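You operate a simulated robot arm through the tools that you are given. There is no shell and no other tool.

You run a simulated robot arm. Do the job below in one go: nothing can be reset, and whatever is moved stays where it is left.

JOB
Wipe up the spilt powder, slide the white sandbag over the spot and bed the orange dish on it.
Fine: slide the bookend toward the pillar first; blue cloth, put back; wipe before sliding the sandbag. What is to be rubbed or washed off counts as gone when no trace of it is left.
Where things are to end (x, y in the base frame): bookend within 35 mm of [750, 70]; white sandbag within 50 mm of [600, 300].
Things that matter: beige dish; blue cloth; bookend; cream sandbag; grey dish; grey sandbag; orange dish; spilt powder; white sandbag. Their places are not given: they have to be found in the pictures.

Only the result counts: the job must be done as asked and must still hold three seconds after the hand-in. Knocking over, shifting, dropping, spilling or breaking anything else fails it. Flat cloth is picked up by pressing the open fingertips on it (5 to 10 N) and closing them slowly along it; thin cloth reads only 2 to 8 mm in the jaws.

ROBOT AND FRAMES
A 6-joint arm with a two-finger gripper, fixed in place. Base frame: the origin is on the floor under the middle of its stand, x ahead of it, y to its left, z up; the work surface is at about z = 743. Readings come in mm, rad, newtons and seconds.
With the tool pointing down near the work surface it reaches from about 340 to 680 mm from the base axis. Its first joint turns from -1.152 to 1.152 rad. Payload 2.45 kg.
The tool frame sits at the grasp point between the pads (the TCP): z along the fingers, y along the line on which they close. The tips reach 30 mm beyond it. The gripper opens to 106 mm; its body begins 79 mm behind the TCP.
Orientation is that of the tool frame in the base frame, as a unit quaternion [x, y, z, w]. With the fingers straight down and closing along the base's y, the tool's x points along the base's -x, its y along +y and its z along -z.

CONTROLS
- The arm moves only by the tool move_arm. Its argument "deltas" is a list of rows, each an object (a shift or turn left out is 0, a gripper value left out holds the last) with "delta_pos": the shift along the tool's x, y, z in mm, a list of three; "dr": the turn, a rotation vector about the tool's x, y, z in rad, a list of three; "jaw": the opening, from 0 (shut) to 1 (fully open). In form: [{"delta_pos": [tx, ty, tz], "dr": [wx, wy, wz], "jaw": jaw}, ...]. A call has 1 to 20 rows; each row is the pose to reach, as a shift and turn from the pose commanded when the call began, along the tool's axes at that moment. Each row takes 0.2 s and may step no farther than 50 mm and 0.15 rad from the row before; otherwise, or with a gripper value out of range, the whole call is refused. A pose out of reach is approached as far as the arm can. The call stops where the force on the tool passes 50 N (or 10 N more than at its start, if that is more) or the arm is blocked; 0.2 s more then pass. The fingers move at their own pace (about 153 mm/s each) and stop on an object; they squeeze with about 24 N. The grip force told is the motor's: it shows also when the fingers shut on nothing. Time passes only in rows, and 0.2 s behind the last, so rows that repeat a pose let the fingers close. The reply holds the time, the measured pose of the TCP, the force on the tool along the base axes, the opening and the grip force, in the units named above and with some noise, with the torque about the TCP (base axes, N m) and any sound that the robot's microphone picked up, and new pictures: "show" is both (left out), scene, wrist or none.
- Cameras (640 x 400 px; columns grow to the right, rows downward): "scene" is fixed at [55.5, 452.4, 1387]; the picture's right is [-0.38, -0.93, 0.00], its down [-0.79, 0.32, -0.52] and it looks along [0.48, -0.20, -0.85] (base axes); focal length 330 px, centre (320, 200). "wrist" rides on the gripper at [76, -2, -106] in the tool frame; the picture's right is [0.02, 1.00, 0.00], its down [-0.78, 0.02, -0.62] and it looks along [-0.62, 0.01, 0.78] (tool axes); focal length 247 px, centre (320, 200).
- locate(camera, pixels): there is no depth. For up to 12 entries [column, row, z] of the newest picture of that camera ("zoom" is the newest enlarged one), the place [x, y] in the base frame at which the ray of that pixel passes the height z, good to about 3 mm, but the place of the scene camera against the robot may be out by one fixed shift of up to 18 mm in any direction. It takes no simulated time.
- close_up(camera, box): a new picture of the part [left, top, right, bottom] of that camera's present view, enlarged. It takes no simulated time.
- close_job(): hands the job in; it is judged then, once.

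Open the gripper and draw the arm clear of the work before you hand the job in, unless the task says otherwise.

The tools are called after "Request:" as name(argument=value, ...) on one line, values as JSON. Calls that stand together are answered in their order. move_arm: Moves the arm, as the interface text tells. Its arguments: {"type":"object","properties":{"deltas":{"type":"array","items":{"type":"object","properties":{"delta_pos":{"type":"array","items":{"type":"number"}},"dr":{"type":"array","items":{"type":"number"}},"jaw":{"type":"number"}}}},"show":{"type":"string","enum":["both","scene","wrist","none"]}},"required":["deltas"]} The other tools are called the same way: locate (camera, pixels) gives the place at which the rays of pixels pass given heights; close_up (camera, box) takes an enlarged picture of a part of a camera's view; close_job () hands the job in.

At the start:

```text
time_s: 0.0
ee_pos: [364.7, 257.8, 1017.4]
ee_rot: [0.0, 1.0, 0.001, 0.001]
wrist_force: [0.0, 0.0, 0.6]
ft_torque: [0.03, 0.03, 0.01]
width: 105.9
finger_force: 0.1
```

scene: 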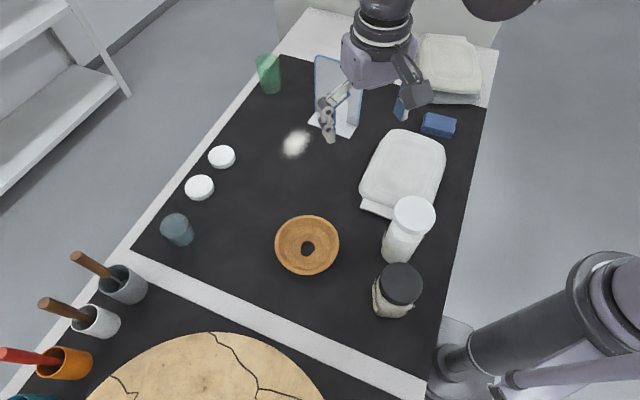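
wrist: 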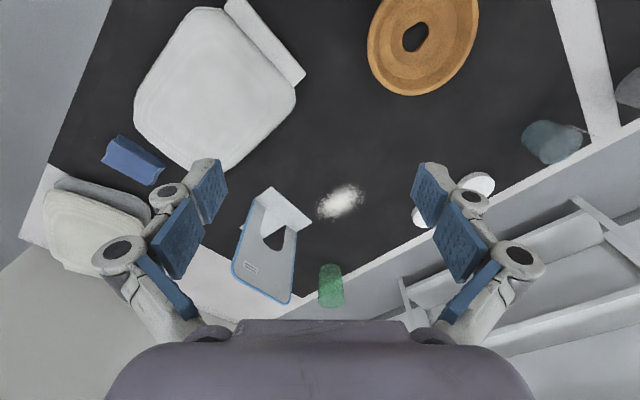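

I'll look closely at the scene first: the powder is near scene (296,143), the white sandbag near (403,170), the blue cloth perhaps at (439,125), the orange dish at (307,245), the bookend at (338,100).

Request:
close_up(camera="scene", box=[240, 20, 500, 200])

Request:
close_up(camera="scene", box=[0, 130, 460, 400])

Request:
close_up(camera="wrist", box=[30, 0, 400, 320])

Request:
locate(camera="scene", pixels=[[296, 143, 743], [403, 170, 770], [439, 125, 755], [307, 247, 760], [348, 128, 743], [312, 122, 743], [268, 75, 780], [222, 156, 755], [199, 187, 755], [450, 65, 800]])

Request:
locate(camera="wrist", pixels=[[340, 202, 743], [215, 90, 770], [133, 160, 755], [422, 38, 760], [285, 210, 743], [262, 270, 743], [331, 285, 780], [95, 210, 780]])

```text
2.22 times, centred on (370, 110) of scene
```

zoom: 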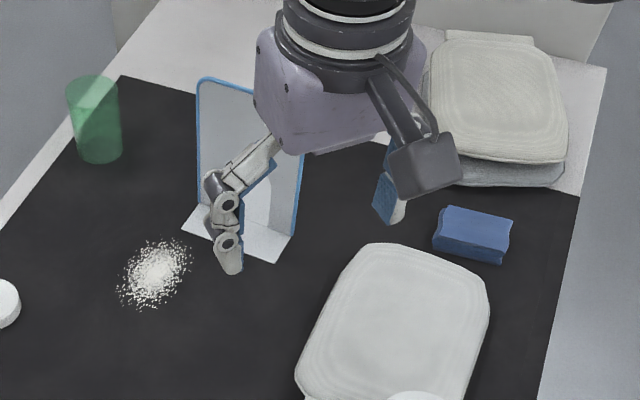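

```text
1.39 times, centred on (230, 265) of scene
```

zoom: 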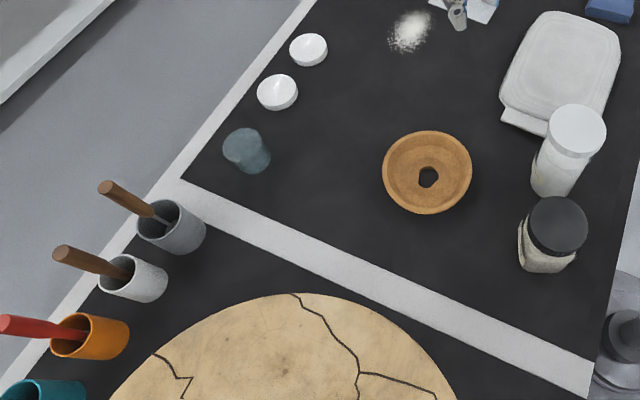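

```text
1.25 times, centred on (215, 160) of wrist
```

zoom: 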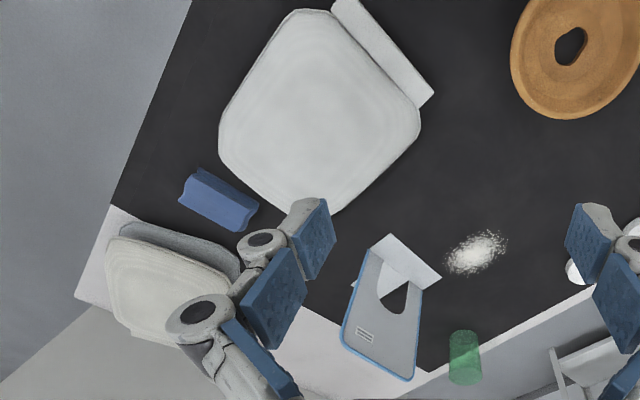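

```text
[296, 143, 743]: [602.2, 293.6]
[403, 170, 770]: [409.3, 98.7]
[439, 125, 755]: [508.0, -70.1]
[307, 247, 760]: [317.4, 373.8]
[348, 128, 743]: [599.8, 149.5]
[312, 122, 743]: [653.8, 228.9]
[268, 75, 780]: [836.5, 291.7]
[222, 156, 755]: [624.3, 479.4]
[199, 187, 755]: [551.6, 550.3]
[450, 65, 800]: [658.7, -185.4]
```

```text
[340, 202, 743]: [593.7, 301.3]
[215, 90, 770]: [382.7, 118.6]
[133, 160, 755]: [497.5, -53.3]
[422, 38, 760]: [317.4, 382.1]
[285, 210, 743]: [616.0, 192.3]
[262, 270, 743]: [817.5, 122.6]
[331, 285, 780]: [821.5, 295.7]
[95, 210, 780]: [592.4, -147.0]
```

The wrist/scene difference suggests the scene camera is off by about (+8,-8). I'll measure outlines of the sandbag, cloth, bookend and dish in the wrist picture.

Request:
locate(camera="wrist", pixels=[[195, 8, 765], [135, 110, 755], [195, 172, 750], [296, 95, 760], [228, 3, 745], [305, 75, 745], [117, 136, 765], [163, 165, 765], [103, 160, 743], [152, 184, 743], [243, 228, 743], [311, 226, 743]])

Request:
locate(camera="wrist", pixels=[[367, 45, 770], [480, 20, 770], [405, 95, 770], [270, 186, 743], [231, 272, 800], [292, 303, 800], [318, 217, 743], [362, 185, 743], [345, 183, 743], [330, 218, 743], [552, 140, 760], [473, 185, 755]])

Request:
close_up(camera="wrist", box=[220, 160, 380, 320])

Request:
close_up(camera="scene", box=[400, 90, 480, 150])

Request:
close_up(camera="scene", box=[260, 200, 360, 290])

```text
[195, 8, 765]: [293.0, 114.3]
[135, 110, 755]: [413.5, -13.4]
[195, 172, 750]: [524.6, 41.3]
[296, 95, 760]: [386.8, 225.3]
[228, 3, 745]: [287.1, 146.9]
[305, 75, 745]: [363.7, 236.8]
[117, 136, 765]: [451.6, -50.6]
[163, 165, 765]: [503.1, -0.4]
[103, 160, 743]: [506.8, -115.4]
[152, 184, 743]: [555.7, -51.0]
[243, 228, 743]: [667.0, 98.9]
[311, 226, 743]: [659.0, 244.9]
```

```text
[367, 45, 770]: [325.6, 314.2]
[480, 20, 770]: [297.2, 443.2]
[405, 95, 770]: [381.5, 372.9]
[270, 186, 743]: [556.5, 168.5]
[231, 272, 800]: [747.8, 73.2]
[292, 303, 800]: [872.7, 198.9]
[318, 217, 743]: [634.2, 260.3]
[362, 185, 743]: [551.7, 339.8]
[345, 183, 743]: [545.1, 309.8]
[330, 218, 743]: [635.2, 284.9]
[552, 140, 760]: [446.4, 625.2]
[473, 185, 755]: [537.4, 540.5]
```

```text
2.50 times, centred on (300, 240) of wrist
```

zoom: 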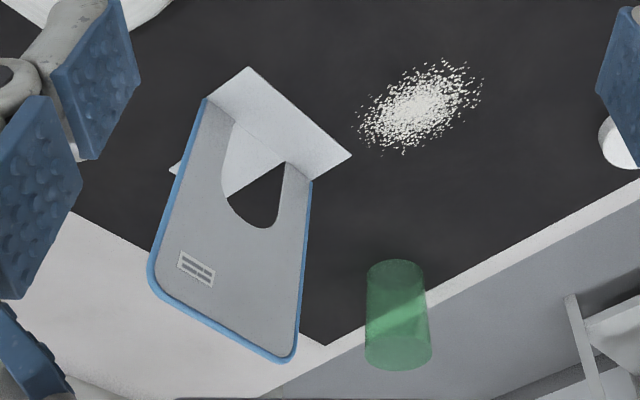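

```text
6.67 times, centred on (440, 120) of scene
```

zoom: 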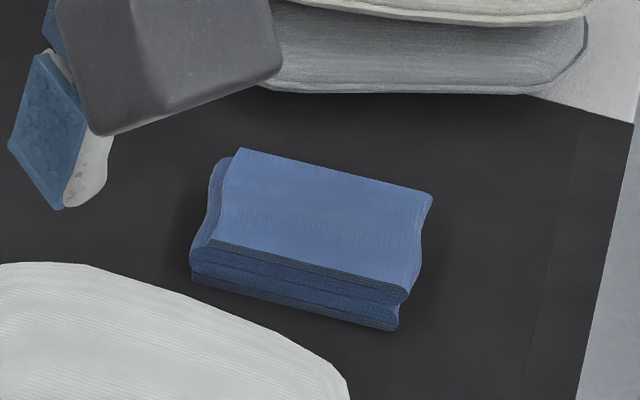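

```text
4.44 times, centred on (310, 245) of scene
```

zoom: 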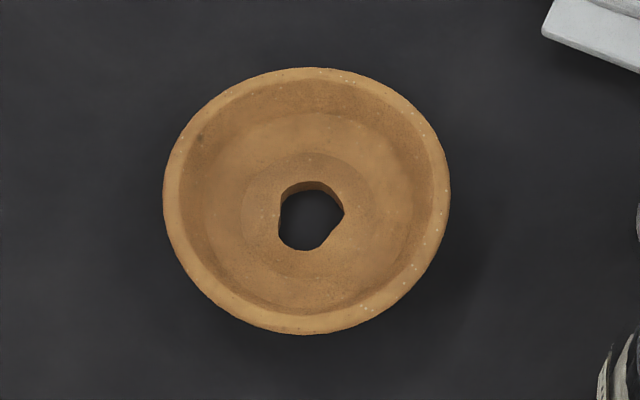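

The bookend stands at 45° with its base plate facing the robot near wrist (272,187)-(312,222). I'll move the arm for a better look at the bookend, its goal area and the cloth.

Request:
move_arm(deltas=[{"delta_pos": [-28, -36, 5]}, {"delta_pos": [-56, -72, 10]}, {"delta_pos": [-85, -108, 17]}, {"delta_pos": [-85, -108, 17]}])

```text
time_s: 1.0
ee_pos: [448.4, 147.6, 999.3]
ee_rot: [0.0, 1.0, 0.001, 0.0]
wrist_force: [-0.7, -0.6, 0.4]
ft_torque: [0.01, -0.02, -0.04]
width: 106.3
finger_force: 0.0
```

scene: 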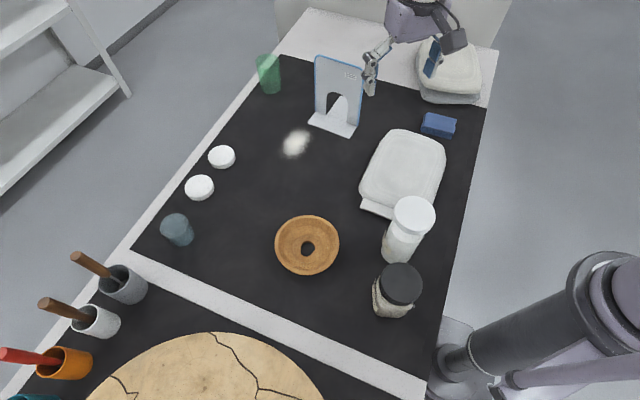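
wrist: 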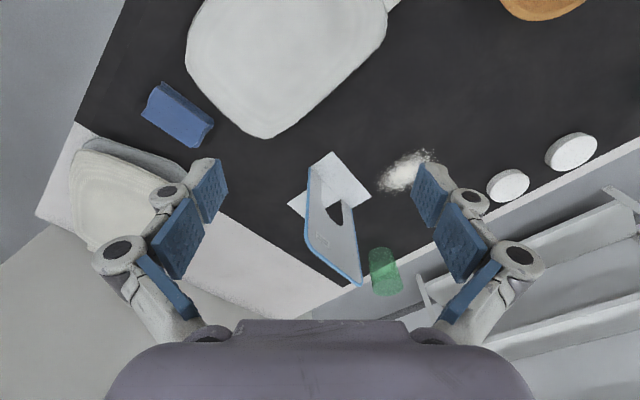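

Now the bookend is well visible at scene (338,97) and wrist (330,200). Zooming in on both, and on the cloth.

Request:
close_up(camera="wrist", box=[260, 130, 450, 300])

Request:
locate(camera="zoom", pixels=[[320, 200, 743]])

Request:
close_up(camera="scene", box=[270, 40, 400, 170])

Request:
close_up(camera="wrist", box=[60, 60, 260, 240])

Request:
locate(camera="wrist", pixels=[[331, 151, 743], [371, 197, 743], [288, 204, 743], [309, 165, 743], [356, 200, 743], [215, 210, 743], [345, 287, 743], [160, 82, 765], [214, 124, 765], [141, 112, 743], [195, 148, 743], [405, 172, 743]])

```text
2.35 times, centred on (355, 215) of wrist
```

zoom: 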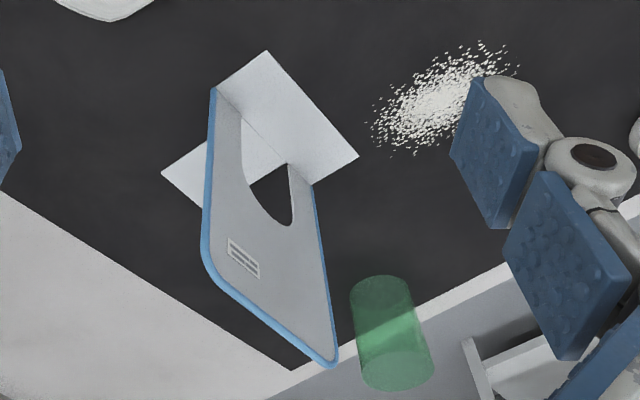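

```text
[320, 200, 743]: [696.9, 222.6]
```

```text
3.08 times, centred on (335, 105) of scene
```

zoom: 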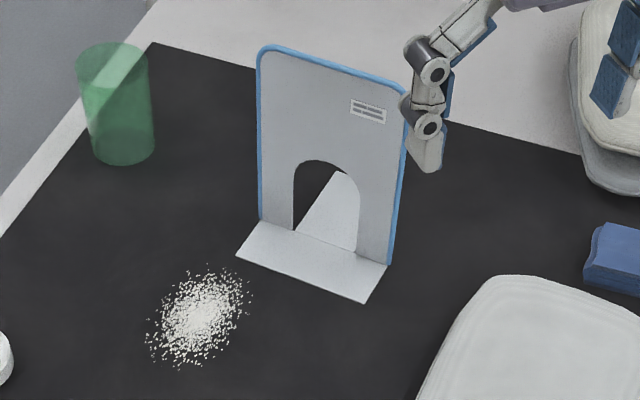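

```text
2.22 times, centred on (160, 150) of wrist
```

zoom: 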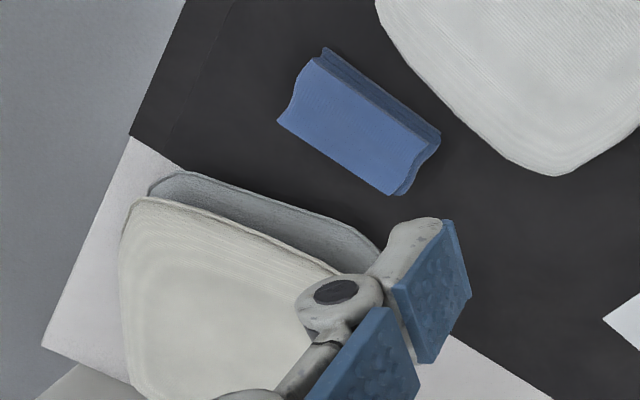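

```text
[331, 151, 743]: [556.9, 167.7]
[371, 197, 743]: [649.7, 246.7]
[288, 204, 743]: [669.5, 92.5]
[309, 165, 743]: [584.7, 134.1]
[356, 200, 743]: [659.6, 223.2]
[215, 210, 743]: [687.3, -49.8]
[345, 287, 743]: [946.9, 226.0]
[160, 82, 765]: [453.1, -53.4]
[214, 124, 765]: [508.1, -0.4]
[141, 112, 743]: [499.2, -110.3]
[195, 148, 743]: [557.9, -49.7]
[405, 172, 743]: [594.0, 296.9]
```

The bookend footprint: front edge (557,168)-(650,247), upright about 43 mm behind it, facing direction (0.65,-0.76), so it must move about (+112,-97). I'll yaw the gripper so both fingers line up with the upright, staying high.

Request:
move_arm(deltas=[{"delta_pos": [-14, 17, 3], "dr": [0, 0, 0.145], "jaw": 0.7}, {"delta_pos": [-28, 34, 6], "dr": [0, 0, 0.29], "jaw": 0.7}, {"delta_pos": [-42, 51, 9], "dr": [0, 0, 0.435], "jaw": 0.7}, {"delta_pos": [-56, 68, 12], "dr": [0, 0, 0.58], "jaw": 0.7}, {"delta_pos": [-70, 85, 15], "dr": [0, 0, 0.725], "jaw": 0.7}, {"delta_pos": [-84, 102, 18], "dr": [0, 0, 0.867], "jaw": 0.7}, {"delta_pos": [-84, 102, 18], "dr": [0, 0, 0.867], "jaw": 0.7}])

```text
time_s: 2.6
ee_pos: [533.3, 252.4, 983.1]
ee_rot: [0.42, 0.907, 0.002, 0.0]
wrist_force: [-0.9, 0.3, -0.1]
ft_torque: [-0.02, 0.01, 0.0]
width: 74.2
finger_force: 0.0
```

scene: 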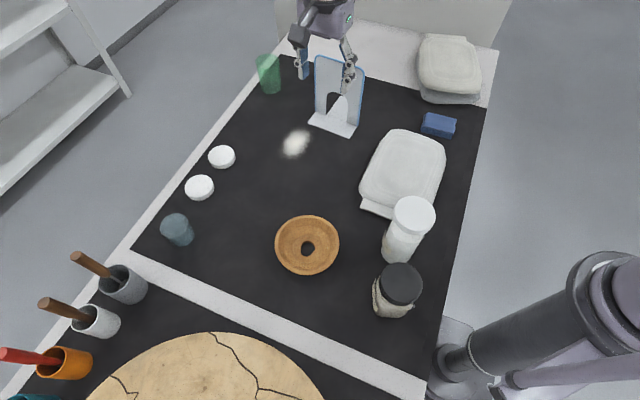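
wrist: 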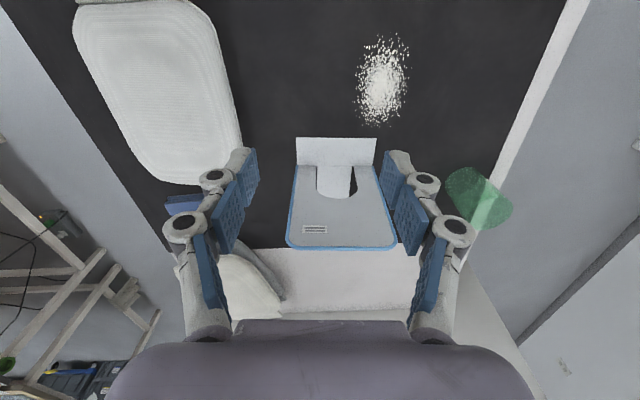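

The gripper's yaw matches the bookend (front edge is level in the wrist picture at (297,137)-(376,138)). I measure the bookend from here.

Request:
locate(camera="wrist", pixels=[[297, 137, 743], [376, 138, 743], [294, 166, 743], [380, 166, 743], [316, 195, 743], [358, 195, 743], [287, 246, 880], [397, 248, 880], [378, 35, 743], [385, 128, 743], [355, 85, 743], [410, 80, 743]])

Request:
close_up(camera="wrist", box=[260, 120, 420, 260])

Request:
close_up(camera="scene", box=[340, 120, 460, 240])

```text
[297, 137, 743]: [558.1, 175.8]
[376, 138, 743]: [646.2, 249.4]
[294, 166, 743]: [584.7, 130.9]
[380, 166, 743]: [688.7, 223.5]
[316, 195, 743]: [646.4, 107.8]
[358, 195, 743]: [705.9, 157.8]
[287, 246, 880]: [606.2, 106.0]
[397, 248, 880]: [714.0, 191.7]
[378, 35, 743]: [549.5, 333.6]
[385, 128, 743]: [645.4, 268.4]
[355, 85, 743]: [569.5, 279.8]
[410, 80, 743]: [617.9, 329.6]
```

```text
2.86 times, centred on (340, 190) of wrist
```

zoom: 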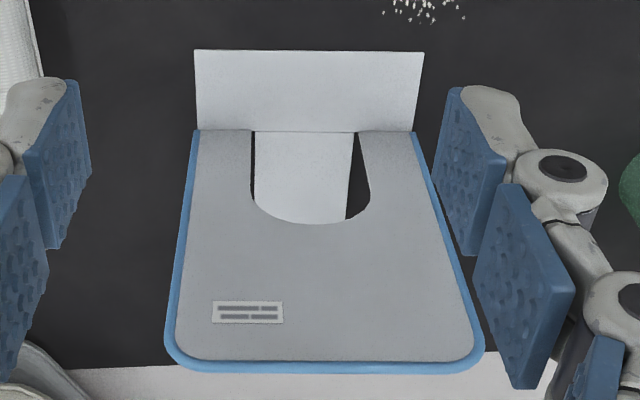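

```text
3.33 times, centred on (400, 180) of scene
```

zoom: 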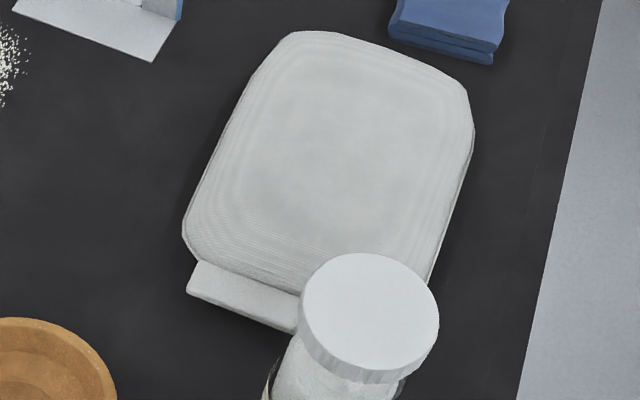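

Upright base centre is about (632,176), top near z≈905. Before pushing I also check where the two jars stand relative to the sandbag's near side.

Request:
locate(camera="scene", pixels=[[396, 255, 743], [413, 215, 840], [393, 310, 743], [400, 283, 830], [407, 176, 770], [363, 205, 743], [393, 218, 743], [363, 180, 745], [372, 205, 745], [445, 152, 745], [395, 130, 770], [440, 142, 770]])

Request:
close_up(camera="scene", box=[340, 180, 480, 330])

```text
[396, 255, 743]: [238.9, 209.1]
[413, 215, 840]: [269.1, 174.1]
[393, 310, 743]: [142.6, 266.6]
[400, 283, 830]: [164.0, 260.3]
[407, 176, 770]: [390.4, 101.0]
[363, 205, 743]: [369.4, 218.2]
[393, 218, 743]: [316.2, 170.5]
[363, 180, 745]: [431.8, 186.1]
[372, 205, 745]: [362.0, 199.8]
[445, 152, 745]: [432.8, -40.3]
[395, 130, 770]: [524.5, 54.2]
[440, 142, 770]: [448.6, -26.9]
```

```text
2.67 times, centred on (410, 255) of scene
```

zoom: 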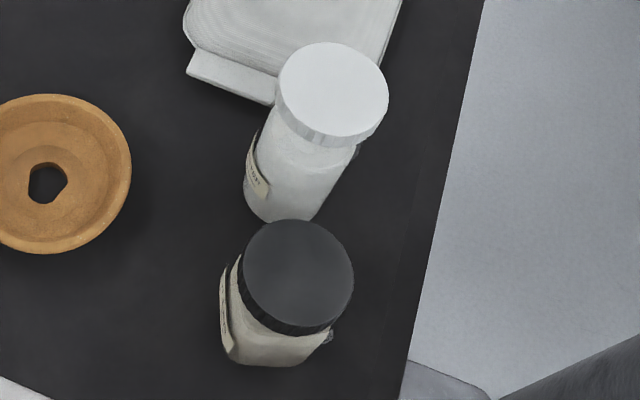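

The white jar stands near (230,213), well clear. I now centre the gripper behind the upright and tilt the fingers forward about 43° while still high.

Request:
move_arm(deltas=[{"delta_pos": [-5, 6, 0], "dr": [0, -0.15, 0]}, {"delta_pos": [-10, 12, 0], "dr": [0, -0.3, 0]}, {"delta_pos": [-15, 18, 0], "dr": [0, -0.45, 0]}, {"delta_pos": [-20, 24, 0], "dr": [0, -0.6, 0]}, {"delta_pos": [-22, 26, 0], "dr": [0, -0.75, 0]}, {"delta_pos": [-22, 26, 0], "dr": [0, -0.75, 0]}])

```text
time_s: 4.0
ee_pos: [567.5, 252.5, 981.5]
ee_rot: [0.391, 0.844, -0.154, 0.334]
wrist_force: [-0.4, -0.4, 0.3]
ft_torque: [0.01, 0.03, -0.01]
width: 74.2
finger_force: 0.1
```

scene: 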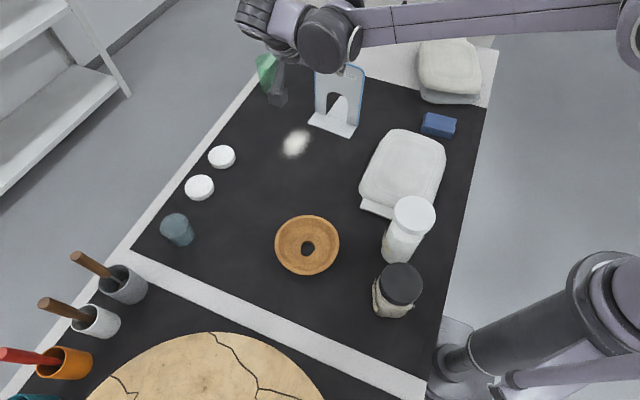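
wrist: 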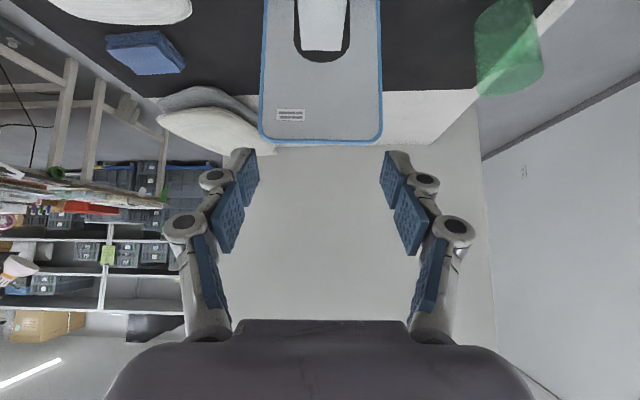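

The tool is tilted as wanted and centred on the upright (columns 262-382 in the wrist view). I descend to about z=795 behind the bookend.

Request:
move_arm(deltas=[{"delta_pos": [25.4, 0, 27.2]}, {"delta_pos": [50.8, 0, 54.4]}, {"delta_pos": [76.2, 0, 81.6]}, {"delta_pos": [101.6, 0, 108.8]}, {"delta_pos": [126.9, 0, 136.2]}, {"delta_pos": [126.9, 0, 136.2]}])

```text
time_s: 5.4
ee_pos: [567.0, 250.8, 795.0]
ee_rot: [0.39, 0.845, -0.152, 0.333]
wrist_force: [0.5, 0.5, 0.6]
ft_torque: [-0.01, 0.0, 0.01]
width: 74.2
finger_force: 0.1
```

scene: 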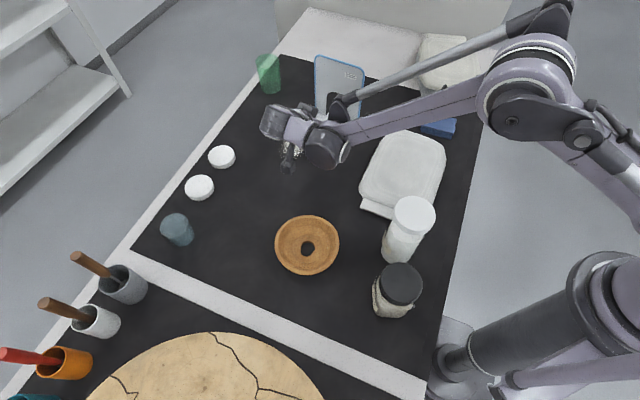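
wrist: 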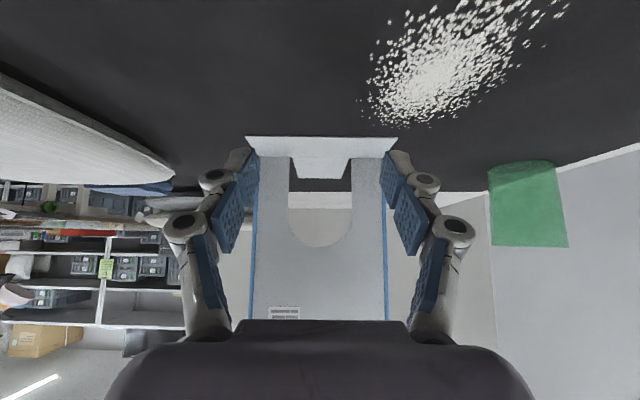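

Nothing touched; the upright is ahead between the fingers (columns 250-387). I advance along its normal to contact.

Request:
move_arm(deltas=[{"delta_pos": [-22, 0, 20.5]}, {"delta_pos": [-40.3, 0, 37.5]}, {"delta_pos": [-45.4, 0, 42.3]}, {"delta_pos": [-49.8, 0, 46.4]}, {"delta_pos": [-54.2, 0, 50.5]}, {"delta_pos": [-58.6, 0, 54.6]}])

```text
time_s: 6.8
ee_pos: [619.2, 191.4, 797.2]
ee_rot: [0.391, 0.845, -0.152, 0.333]
wrist_force: [-2.4, 1.6, 0.4]
ft_torque: [0.01, 0.01, -0.01]
width: 74.8
finger_force: 0.8
```

scene: 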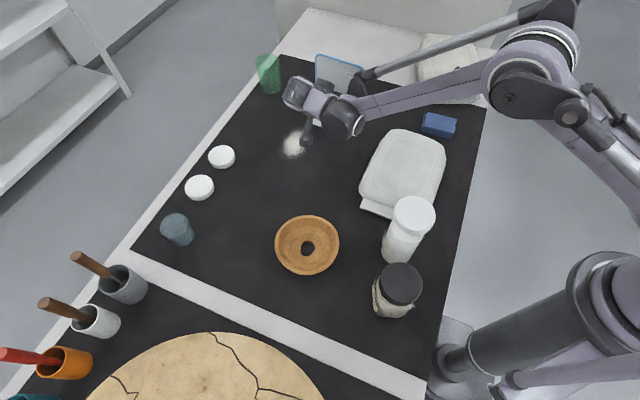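
wrist: 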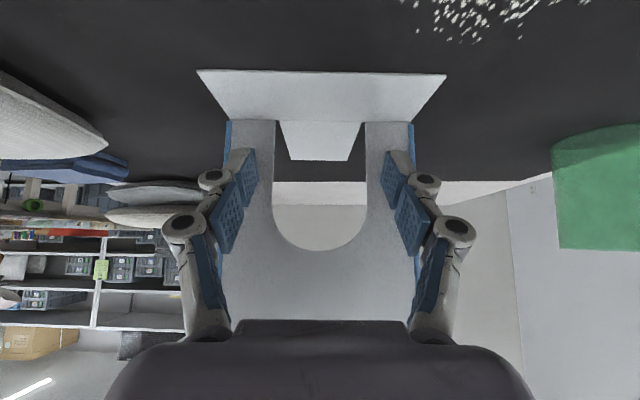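

Contact is felt (about 3 N) with both fingers on the upright's legs. I check the current footprint from the wrist view: front corners (197,70) and (446,75).

Request:
locate(camera="wrist", pixels=[[197, 70, 745], [446, 75, 745], [227, 121, 745], [414, 124, 745], [288, 160, 745], [350, 160, 745]])

Request:
close_up(camera="wrist", box=[180, 50, 460, 230])

```text
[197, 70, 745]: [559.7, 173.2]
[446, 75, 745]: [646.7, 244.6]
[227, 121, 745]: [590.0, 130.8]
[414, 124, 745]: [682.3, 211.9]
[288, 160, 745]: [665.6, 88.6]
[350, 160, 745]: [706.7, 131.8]
```

```text
2.22 times, centred on (320, 140) of wrist
```

zoom: 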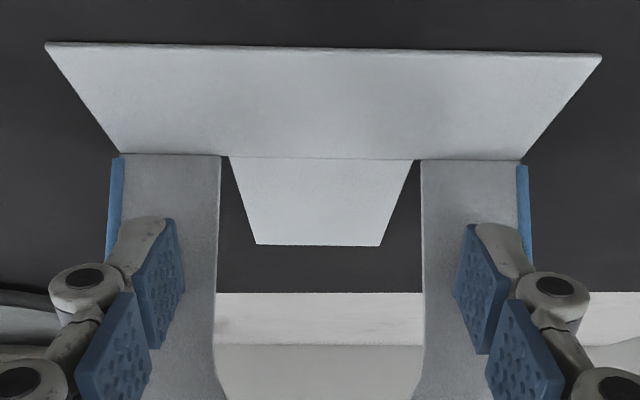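

The bookend has barely moved: front mid (603,209), footprint centre (645,160). I now push it diagonally, first half.

Request:
move_arm(deltas=[{"delta_pos": [-7.3, 1.5, 6.8]}, {"delta_pos": [-14.6, 3.0, 13.6]}, {"delta_pos": [-22, 4.6, 20.5]}, {"delta_pos": [-29.3, 6.1, 27.3]}, {"delta_pos": [-36.6, 7.6, 34.1]}, {"delta_pos": [-43.9, 9.1, 40.9]}, {"delta_pos": [-51.2, 10.6, 47.7]}, {"delta_pos": [-51.2, 10.6, 47.7]}])

```text
time_s: 8.6
ee_pos: [673.3, 143.8, 794.9]
ee_rot: [0.391, 0.844, -0.152, 0.333]
wrist_force: [-1.3, 1.9, 0.7]
ft_torque: [0.01, -0.02, -0.08]
width: 75.1
finger_force: 0.5
```

scene: 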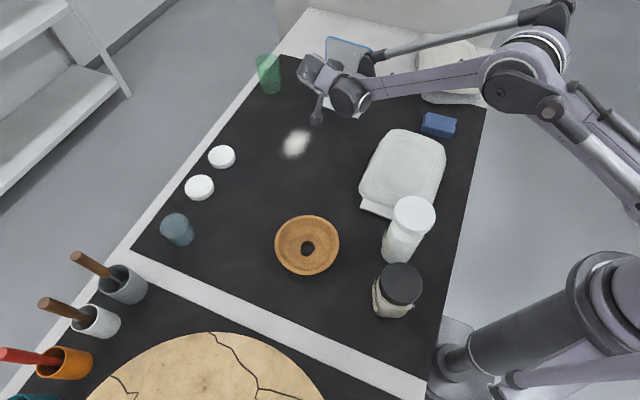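
wrist: 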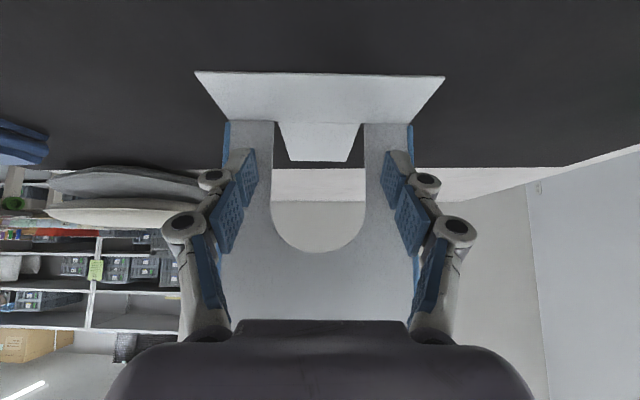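

The bookend follows the fingers cleanly. I continue the second half in small steps, watching for force or blocking.

Request:
move_arm(deltas=[{"delta_pos": [-7.3, 1.5, 6.8]}, {"delta_pos": [-14.6, 3.0, 13.6]}, {"delta_pos": [-22, 4.6, 20.5]}, {"delta_pos": [-29.3, 6.1, 27.3]}, {"delta_pos": [-36.6, 7.6, 34.1]}, {"delta_pos": [-36.6, 7.6, 34.1]}])

```text
time_s: 10.0
ee_pos: [711.3, 110.4, 795.3]
ee_rot: [0.39, 0.845, -0.152, 0.333]
wrist_force: [-1.6, 1.1, 0.9]
ft_torque: [-0.03, 0.01, -0.02]
width: 74.6
finger_force: 0.4
```

scene: 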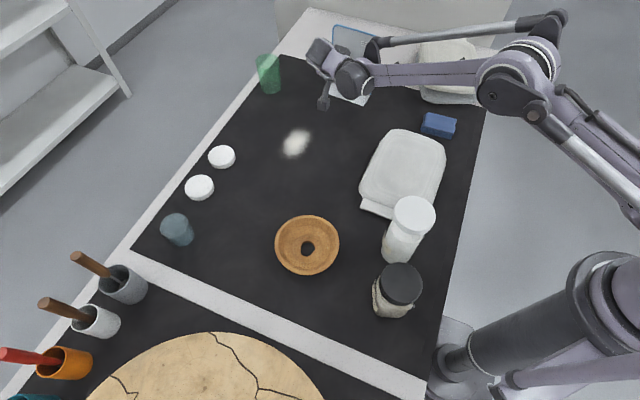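
wrist: 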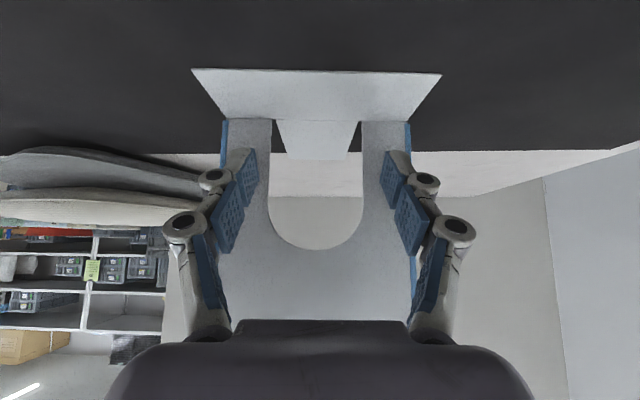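

Tab end is passing onto the white border with no resistance. I measure the footprint before the last push.

Request:
locate(camera="wrist", pixels=[[192, 68, 745], [442, 74, 745], [224, 120, 745], [411, 123, 745], [287, 158, 745], [349, 159, 745]])

```text
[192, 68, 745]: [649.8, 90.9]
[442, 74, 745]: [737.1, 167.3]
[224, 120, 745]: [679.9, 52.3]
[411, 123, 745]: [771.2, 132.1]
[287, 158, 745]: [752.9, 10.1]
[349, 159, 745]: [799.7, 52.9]
```

Footprint centre is now (735,80), upright mid (725,92); a further (19,-16) mm puts both within ~8 mm of (750,70). I push that and then back off along the normal.

Request:
move_arm(deltas=[{"delta_pos": [-6, 1.3, 5.6]}, {"delta_pos": [-12, 2.6, 11.2]}, {"delta_pos": [-17.6, 4.0, 16.4]}, {"delta_pos": [-17.6, 4.0, 16.4]}, {"delta_pos": [-10, 4.0, 9.5]}, {"delta_pos": [11, 4.0, -10]}, {"delta_pos": [30, 4.0, -28]}])

```text
time_s: 11.6
ee_pos: [686.9, 146.4, 794.6]
ee_rot: [0.391, 0.844, -0.153, 0.333]
wrist_force: [-0.3, 0.1, 0.4]
ft_torque: [0.0, 0.05, 0.0]
width: 74.2
finger_force: 0.1
```

scene: 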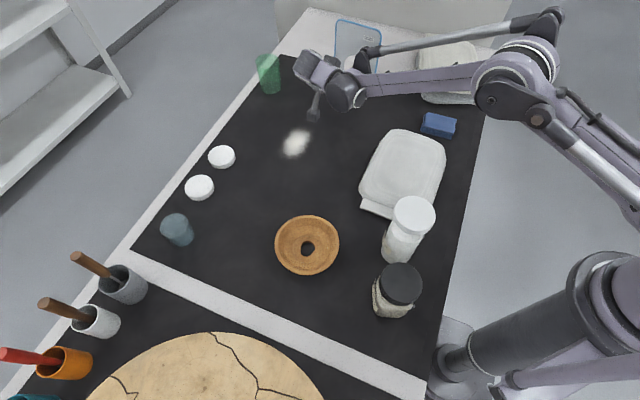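
wrist: 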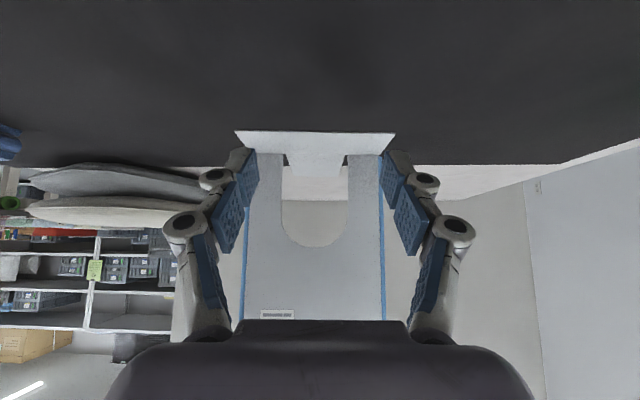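

I check the bookend's place, then retreat up and back.

Request:
locate(camera="wrist", pixels=[[235, 131, 745], [394, 133, 745], [244, 151, 745], [384, 153, 745], [285, 176, 745], [345, 177, 745]])

Request:
move_arm(deltas=[{"delta_pos": [-6, 0, -40]}, {"delta_pos": [-30, 0, -80]}, {"delta_pos": [-55, 0, -118]}, {"delta_pos": [-78, 0, -155]}, {"delta_pos": [-92.5, 0, -187.3]}, {"delta_pos": [-92.5, 0, -187.3]}])

```text
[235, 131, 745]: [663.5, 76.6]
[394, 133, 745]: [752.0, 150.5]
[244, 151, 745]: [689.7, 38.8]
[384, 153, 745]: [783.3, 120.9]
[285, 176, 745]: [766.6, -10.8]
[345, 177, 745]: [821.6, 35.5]
```

```text
time_s: 13.0
ee_pos: [648.6, 190.1, 998.5]
ee_rot: [0.392, 0.844, -0.153, 0.332]
wrist_force: [0.2, 0.1, 0.2]
ft_torque: [-0.02, -0.02, 0.02]
width: 74.4
finger_force: 0.0
```

scene: 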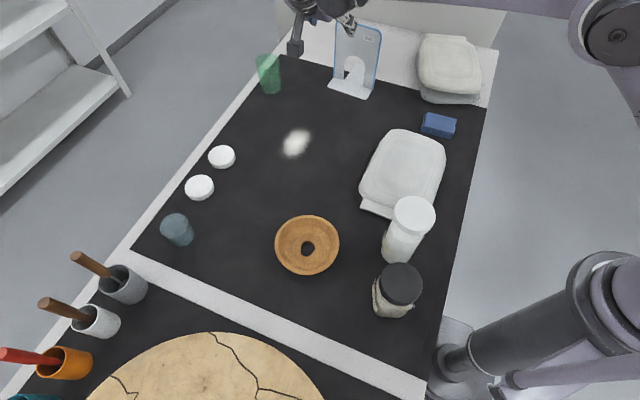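
wrist: 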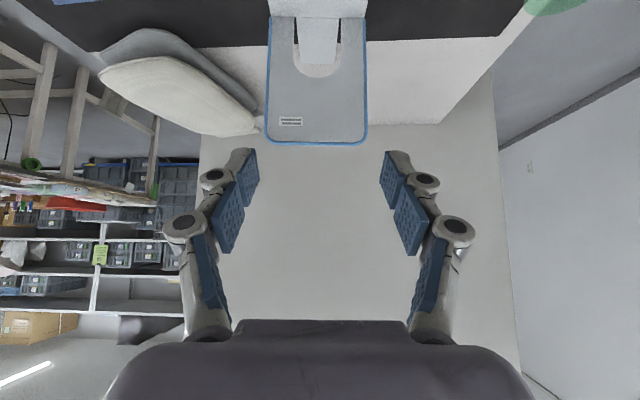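

The bookend is at about (744,71), as wanted (footprint centre (751,63), upright (737,80)). Now I untilt and swing back toward the blue cloth.

Request:
move_arm(deltas=[{"delta_pos": [2, -49, -2], "dr": [0, 0.15, 0]}, {"delta_pos": [4, -98, -4], "dr": [0, 0.3, 0]}, {"delta_pos": [6, -147, -6], "dr": [0, 0.45, 0]}, {"delta_pos": [8, -196, -8], "dr": [0, 0.6, 0]}, {"delta_pos": [11, -245, -10], "dr": [0, 0.75, 0]}, {"delta_pos": [11, -245, -10], "dr": [0, 0.75, 0]}])

```text
time_s: 14.4
ee_pos: [452.5, 42.1, 996.3]
ee_rot: [0.419, 0.908, 0.001, 0.0]
wrist_force: [0.4, 0.0, -0.2]
ft_torque: [-0.02, 0.03, 0.01]
width: 73.9
finger_force: 0.2
```

scene: 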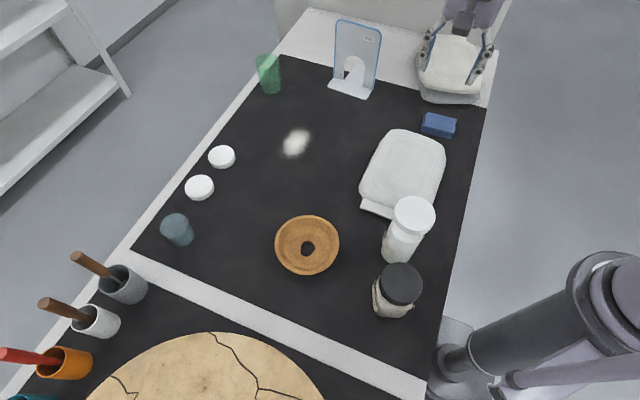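
wrist: 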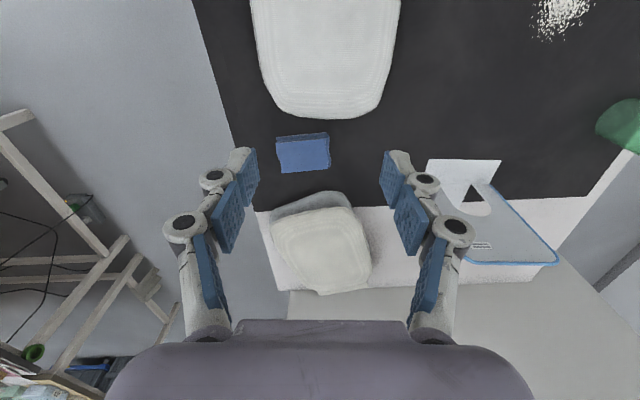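

The cloth's edges line up with this yaw (wrist (277,137)-(330,170)). I zoom in to measure it.

Request:
close_up(camera="wrist", box=[240, 100, 370, 210])

Request:
locate(camera="wrist", pixels=[[276, 142, 765], [328, 137, 765], [331, 167, 765], [281, 173, 765], [278, 136, 743], [328, 132, 743]])

Request:
locate(camera="wrist", pixels=[[430, 160, 745], [501, 160, 745], [562, 15, 743], [290, 110, 745], [375, 110, 745], [250, 5, 745]])

```text
3.64 times, centred on (305, 155) of wrist
```

zoom: 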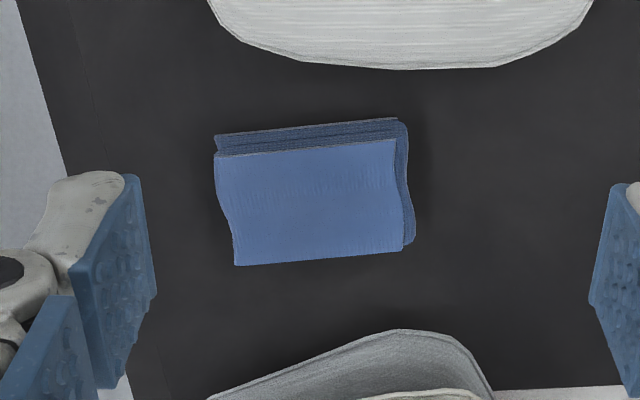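

```text
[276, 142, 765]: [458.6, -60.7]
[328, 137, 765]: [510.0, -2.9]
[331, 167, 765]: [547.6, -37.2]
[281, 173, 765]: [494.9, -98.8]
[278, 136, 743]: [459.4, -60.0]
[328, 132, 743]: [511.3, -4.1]
```

```text
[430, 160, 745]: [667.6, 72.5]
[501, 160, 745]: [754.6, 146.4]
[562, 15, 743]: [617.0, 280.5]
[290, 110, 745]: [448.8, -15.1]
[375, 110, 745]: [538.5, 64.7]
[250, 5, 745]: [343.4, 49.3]
```

The cloth is 77×51 mm, ~22 mm thick, centred at (503,-50), long axis at ~49°; the white sandbag leaves only ~19 mm on its short side, so I'll grip it lengthwise. I open fully and move above it.

Request:
move_arm(deltas=[{"delta_pos": [-26, -5, 20], "dr": [0, 0, -0.05], "jaw": 1}, {"delta_pos": [-52, -11, 50], "dr": [0, 0, -0.1], "jaw": 1}, {"delta_pos": [-78, -16, 80], "dr": [0, 0, -0.15], "jaw": 1}, {"delta_pos": [-102.6, -21.4, 116], "dr": [0, 0, -0.15], "jaw": 1}, {"delta_pos": [-102.6, -21.4, 116], "dr": [0, 0, -0.15], "jaw": 1}])

Request:
locate(camera="wrist", pixels=[[320, 188, 780]])

```text
time_s: 15.6
ee_pos: [502.6, -49.1, 879.1]
ee_rot: [0.351, 0.936, 0.0, 0.0]
wrist_force: [0.0, 0.3, 0.1]
ft_torque: [0.0, -0.02, -0.02]
width: 106.0
finger_force: 0.0
```

scene: 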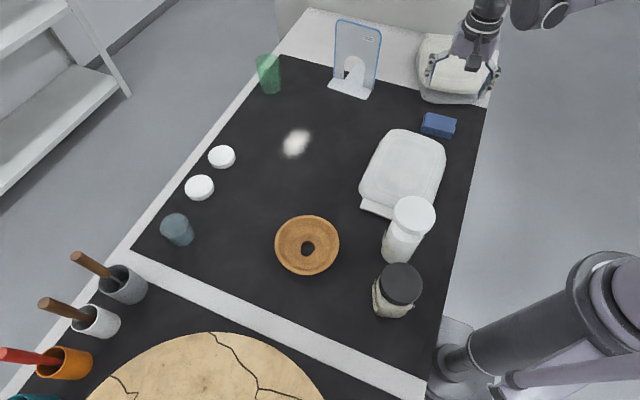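
wrist: 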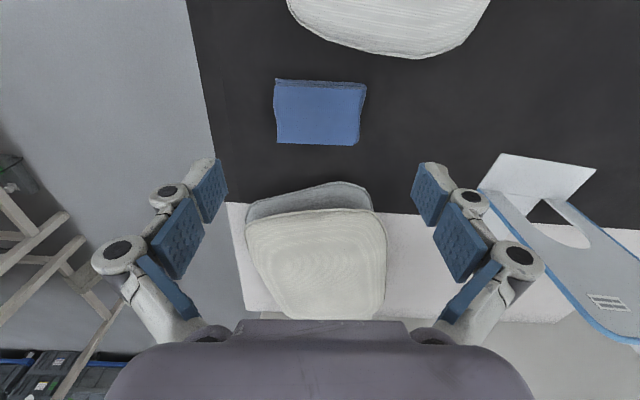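

```text
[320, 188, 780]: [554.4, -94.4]
```

The cloth is between the fingers' columns, at wrist (275-366, 80-145). I measure its corners again from here.

Request:
close_up(camera="wrist", box=[250, 50, 400, 210])

Request:
locate(camera="wrist", pixels=[[275, 86, 765], [366, 90, 765], [358, 146, 765], [278, 143, 765], [322, 86, 765], [318, 145, 765], [275, 78, 743], [366, 82, 743], [390, 58, 745], [350, 183, 775], [262, 200, 775], [300, 212, 820]])

```text
2.50 times, centred on (325, 130) of wrist
```

zoom: 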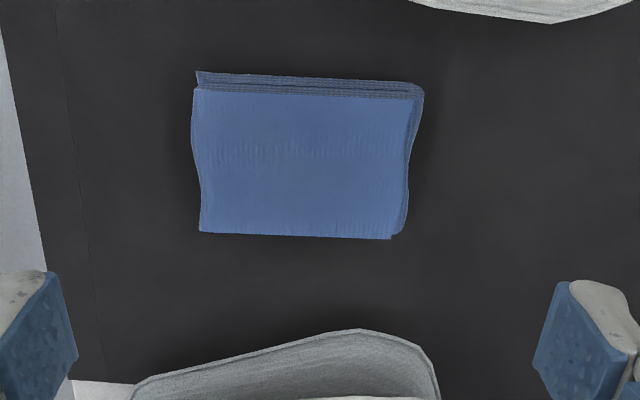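

```text
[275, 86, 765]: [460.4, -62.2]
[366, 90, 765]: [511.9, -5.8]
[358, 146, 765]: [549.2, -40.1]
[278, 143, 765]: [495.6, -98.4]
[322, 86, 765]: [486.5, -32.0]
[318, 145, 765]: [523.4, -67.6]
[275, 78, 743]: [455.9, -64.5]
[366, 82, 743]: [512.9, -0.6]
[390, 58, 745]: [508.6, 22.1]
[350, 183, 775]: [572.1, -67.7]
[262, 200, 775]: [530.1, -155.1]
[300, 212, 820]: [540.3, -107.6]
```

Cloth centre is (504,-52), nearly aligned. I descend with fingers open around its two ends, tips to ~z 747.

Request:
move_arm(deltas=[{"delta_pos": [-2.9, -0.8, 40], "dr": [0, 0, 0.025]}, {"delta_pos": [-2.9, -0.8, 75], "dr": [0, 0, 0.025]}, {"delta_pos": [-2.9, -0.8, 92], "dr": [0, 0, 0.025]}, {"delta_pos": [-2.9, -0.8, 102], "dr": [0, 0, 0.025]}, {"delta_pos": [-2.9, -0.8, 102], "dr": [0, 0, 0.025]}])

```text
time_s: 16.8
ee_pos: [502.9, -51.0, 776.3]
ee_rot: [0.362, 0.932, 0.0, 0.0]
wrist_force: [-0.4, 0.4, 0.6]
ft_torque: [0.0, 0.0, -0.02]
width: 106.0
finger_force: 0.1
```

scene: 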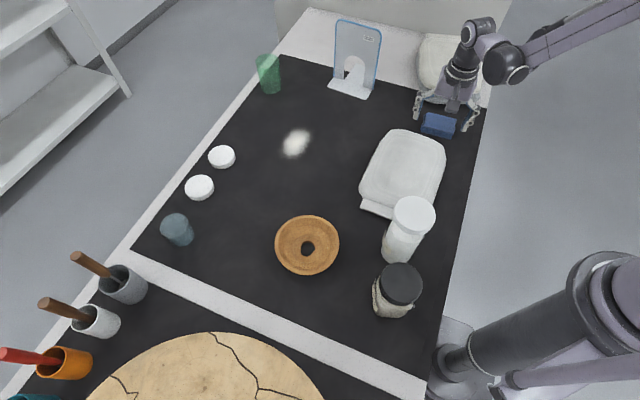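
wrist: 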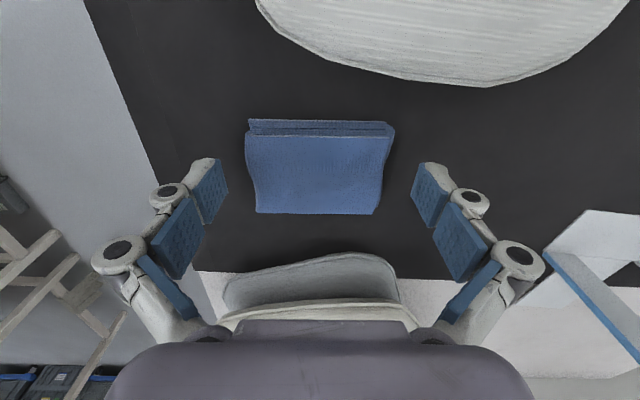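

Cloth is centred between the fingertips. I close slowly.

Request:
move_arm(deltas=[{"jaw": 0.85}, {"jaw": 0.78}, {"jaw": 0.72}, {"jaw": 0.66}, {"jaw": 0.6}, {"jaw": 0.55}, {"jaw": 0.55}])

```text
time_s: 18.4
ee_pos: [503.4, -49.4, 778.5]
ee_rot: [0.363, 0.932, 0.001, 0.001]
wrist_force: [-0.1, -1.4, 8.4]
ft_torque: [-0.04, 0.09, -0.02]
width: 79.3
finger_force: 23.3
```

scene: 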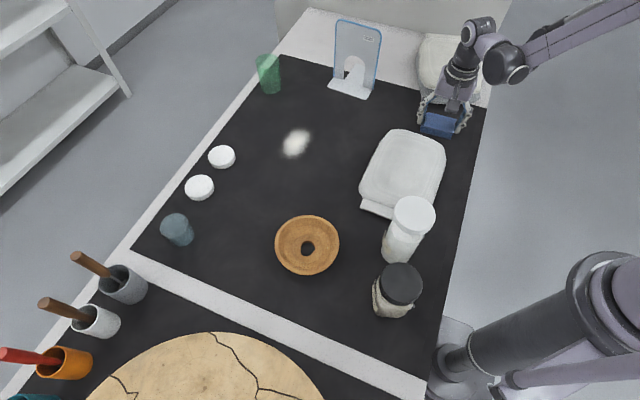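
wrist: 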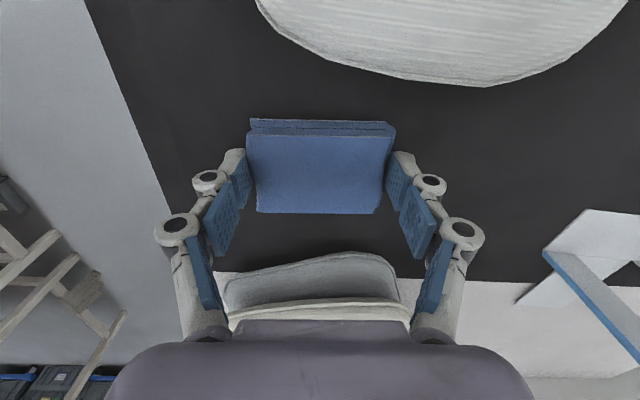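

Gripped at 79 mm but the fingertips press on the table (8.4 N), so they'd scrape under the cloth. I release, rise 8 mm and grip again higher.

Request:
move_arm(deltas=[{"jaw": 0.85}, {"jaw": 0.85}, {"delta_pos": [0, 0, -4], "jaw": 0.85}, {"delta_pos": [0, 0, -8], "jaw": 0.85}, {"delta_pos": [0, 0, -8], "jaw": 0.78}, {"delta_pos": [0, 0, -8], "jaw": 0.7}, {"delta_pos": [0, 0, -8], "jaw": 0.62}, {"delta_pos": [0, 0, -8], "jaw": 0.55}, {"delta_pos": [0, 0, -8], "jaw": 0.55}])

```text
time_s: 20.4
ee_pos: [504.1, -50.3, 785.1]
ee_rot: [0.363, 0.932, 0.001, 0.001]
wrist_force: [-1.0, -1.5, 10.0]
ft_torque: [-0.01, 0.02, 0.03]
width: 79.2
finger_force: 23.3
```

scene: 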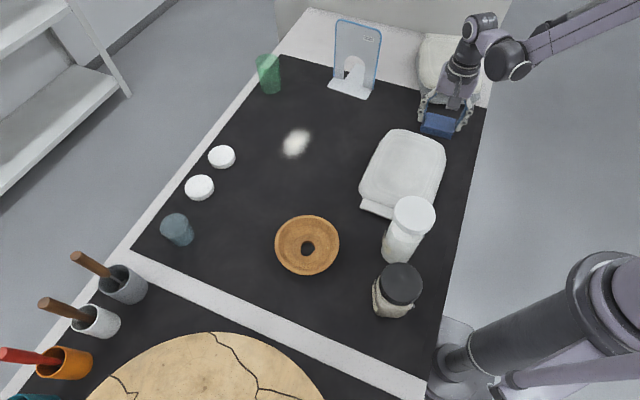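
wrist: 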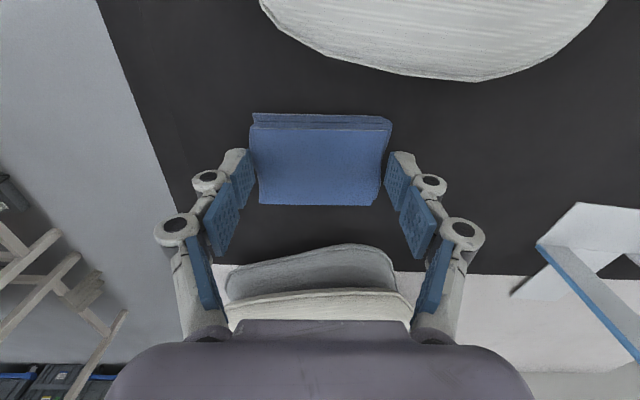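

The vertical force is from the fingers swinging down onto the cloth, so it's held well (79 mm, 23 N). I lift and check.

Request:
move_arm(deltas=[{"delta_pos": [0, 0, -5]}, {"delta_pos": [0, 0, -20]}, {"delta_pos": [0, 0, -50]}, {"delta_pos": [0, 0, -90]}, {"delta_pos": [0, 0, -90]}])

Request:
close_up(camera="wrist", box=[200, 80, 450, 260])

```text
time_s: 21.6
ee_pos: [502.3, -52.3, 875.1]
ee_rot: [0.362, 0.932, 0.001, -0.001]
wrist_force: [0.2, 0.8, 0.3]
ft_torque: [-0.04, 0.0, 0.0]
width: 58.2
finger_force: 0.0
```

scene: 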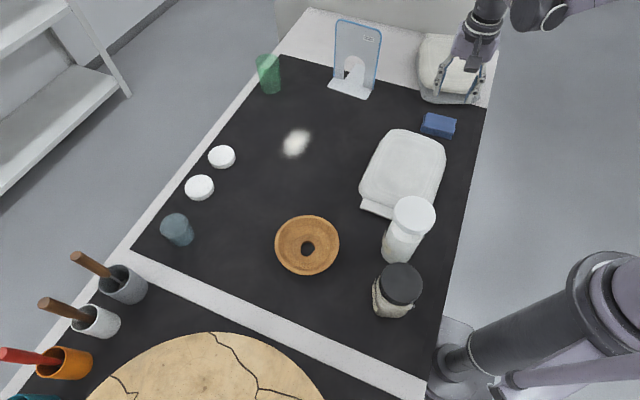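
wrist: 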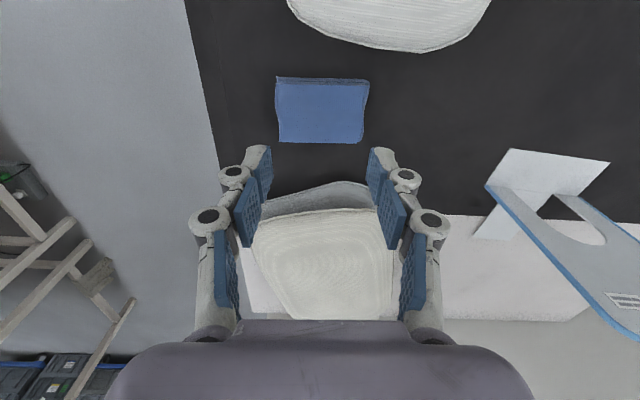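

```text
2.22 times, centred on (325, 170) of wrist
```

zoom: 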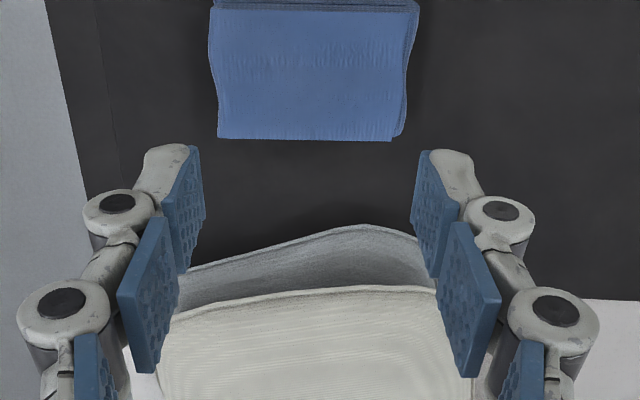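

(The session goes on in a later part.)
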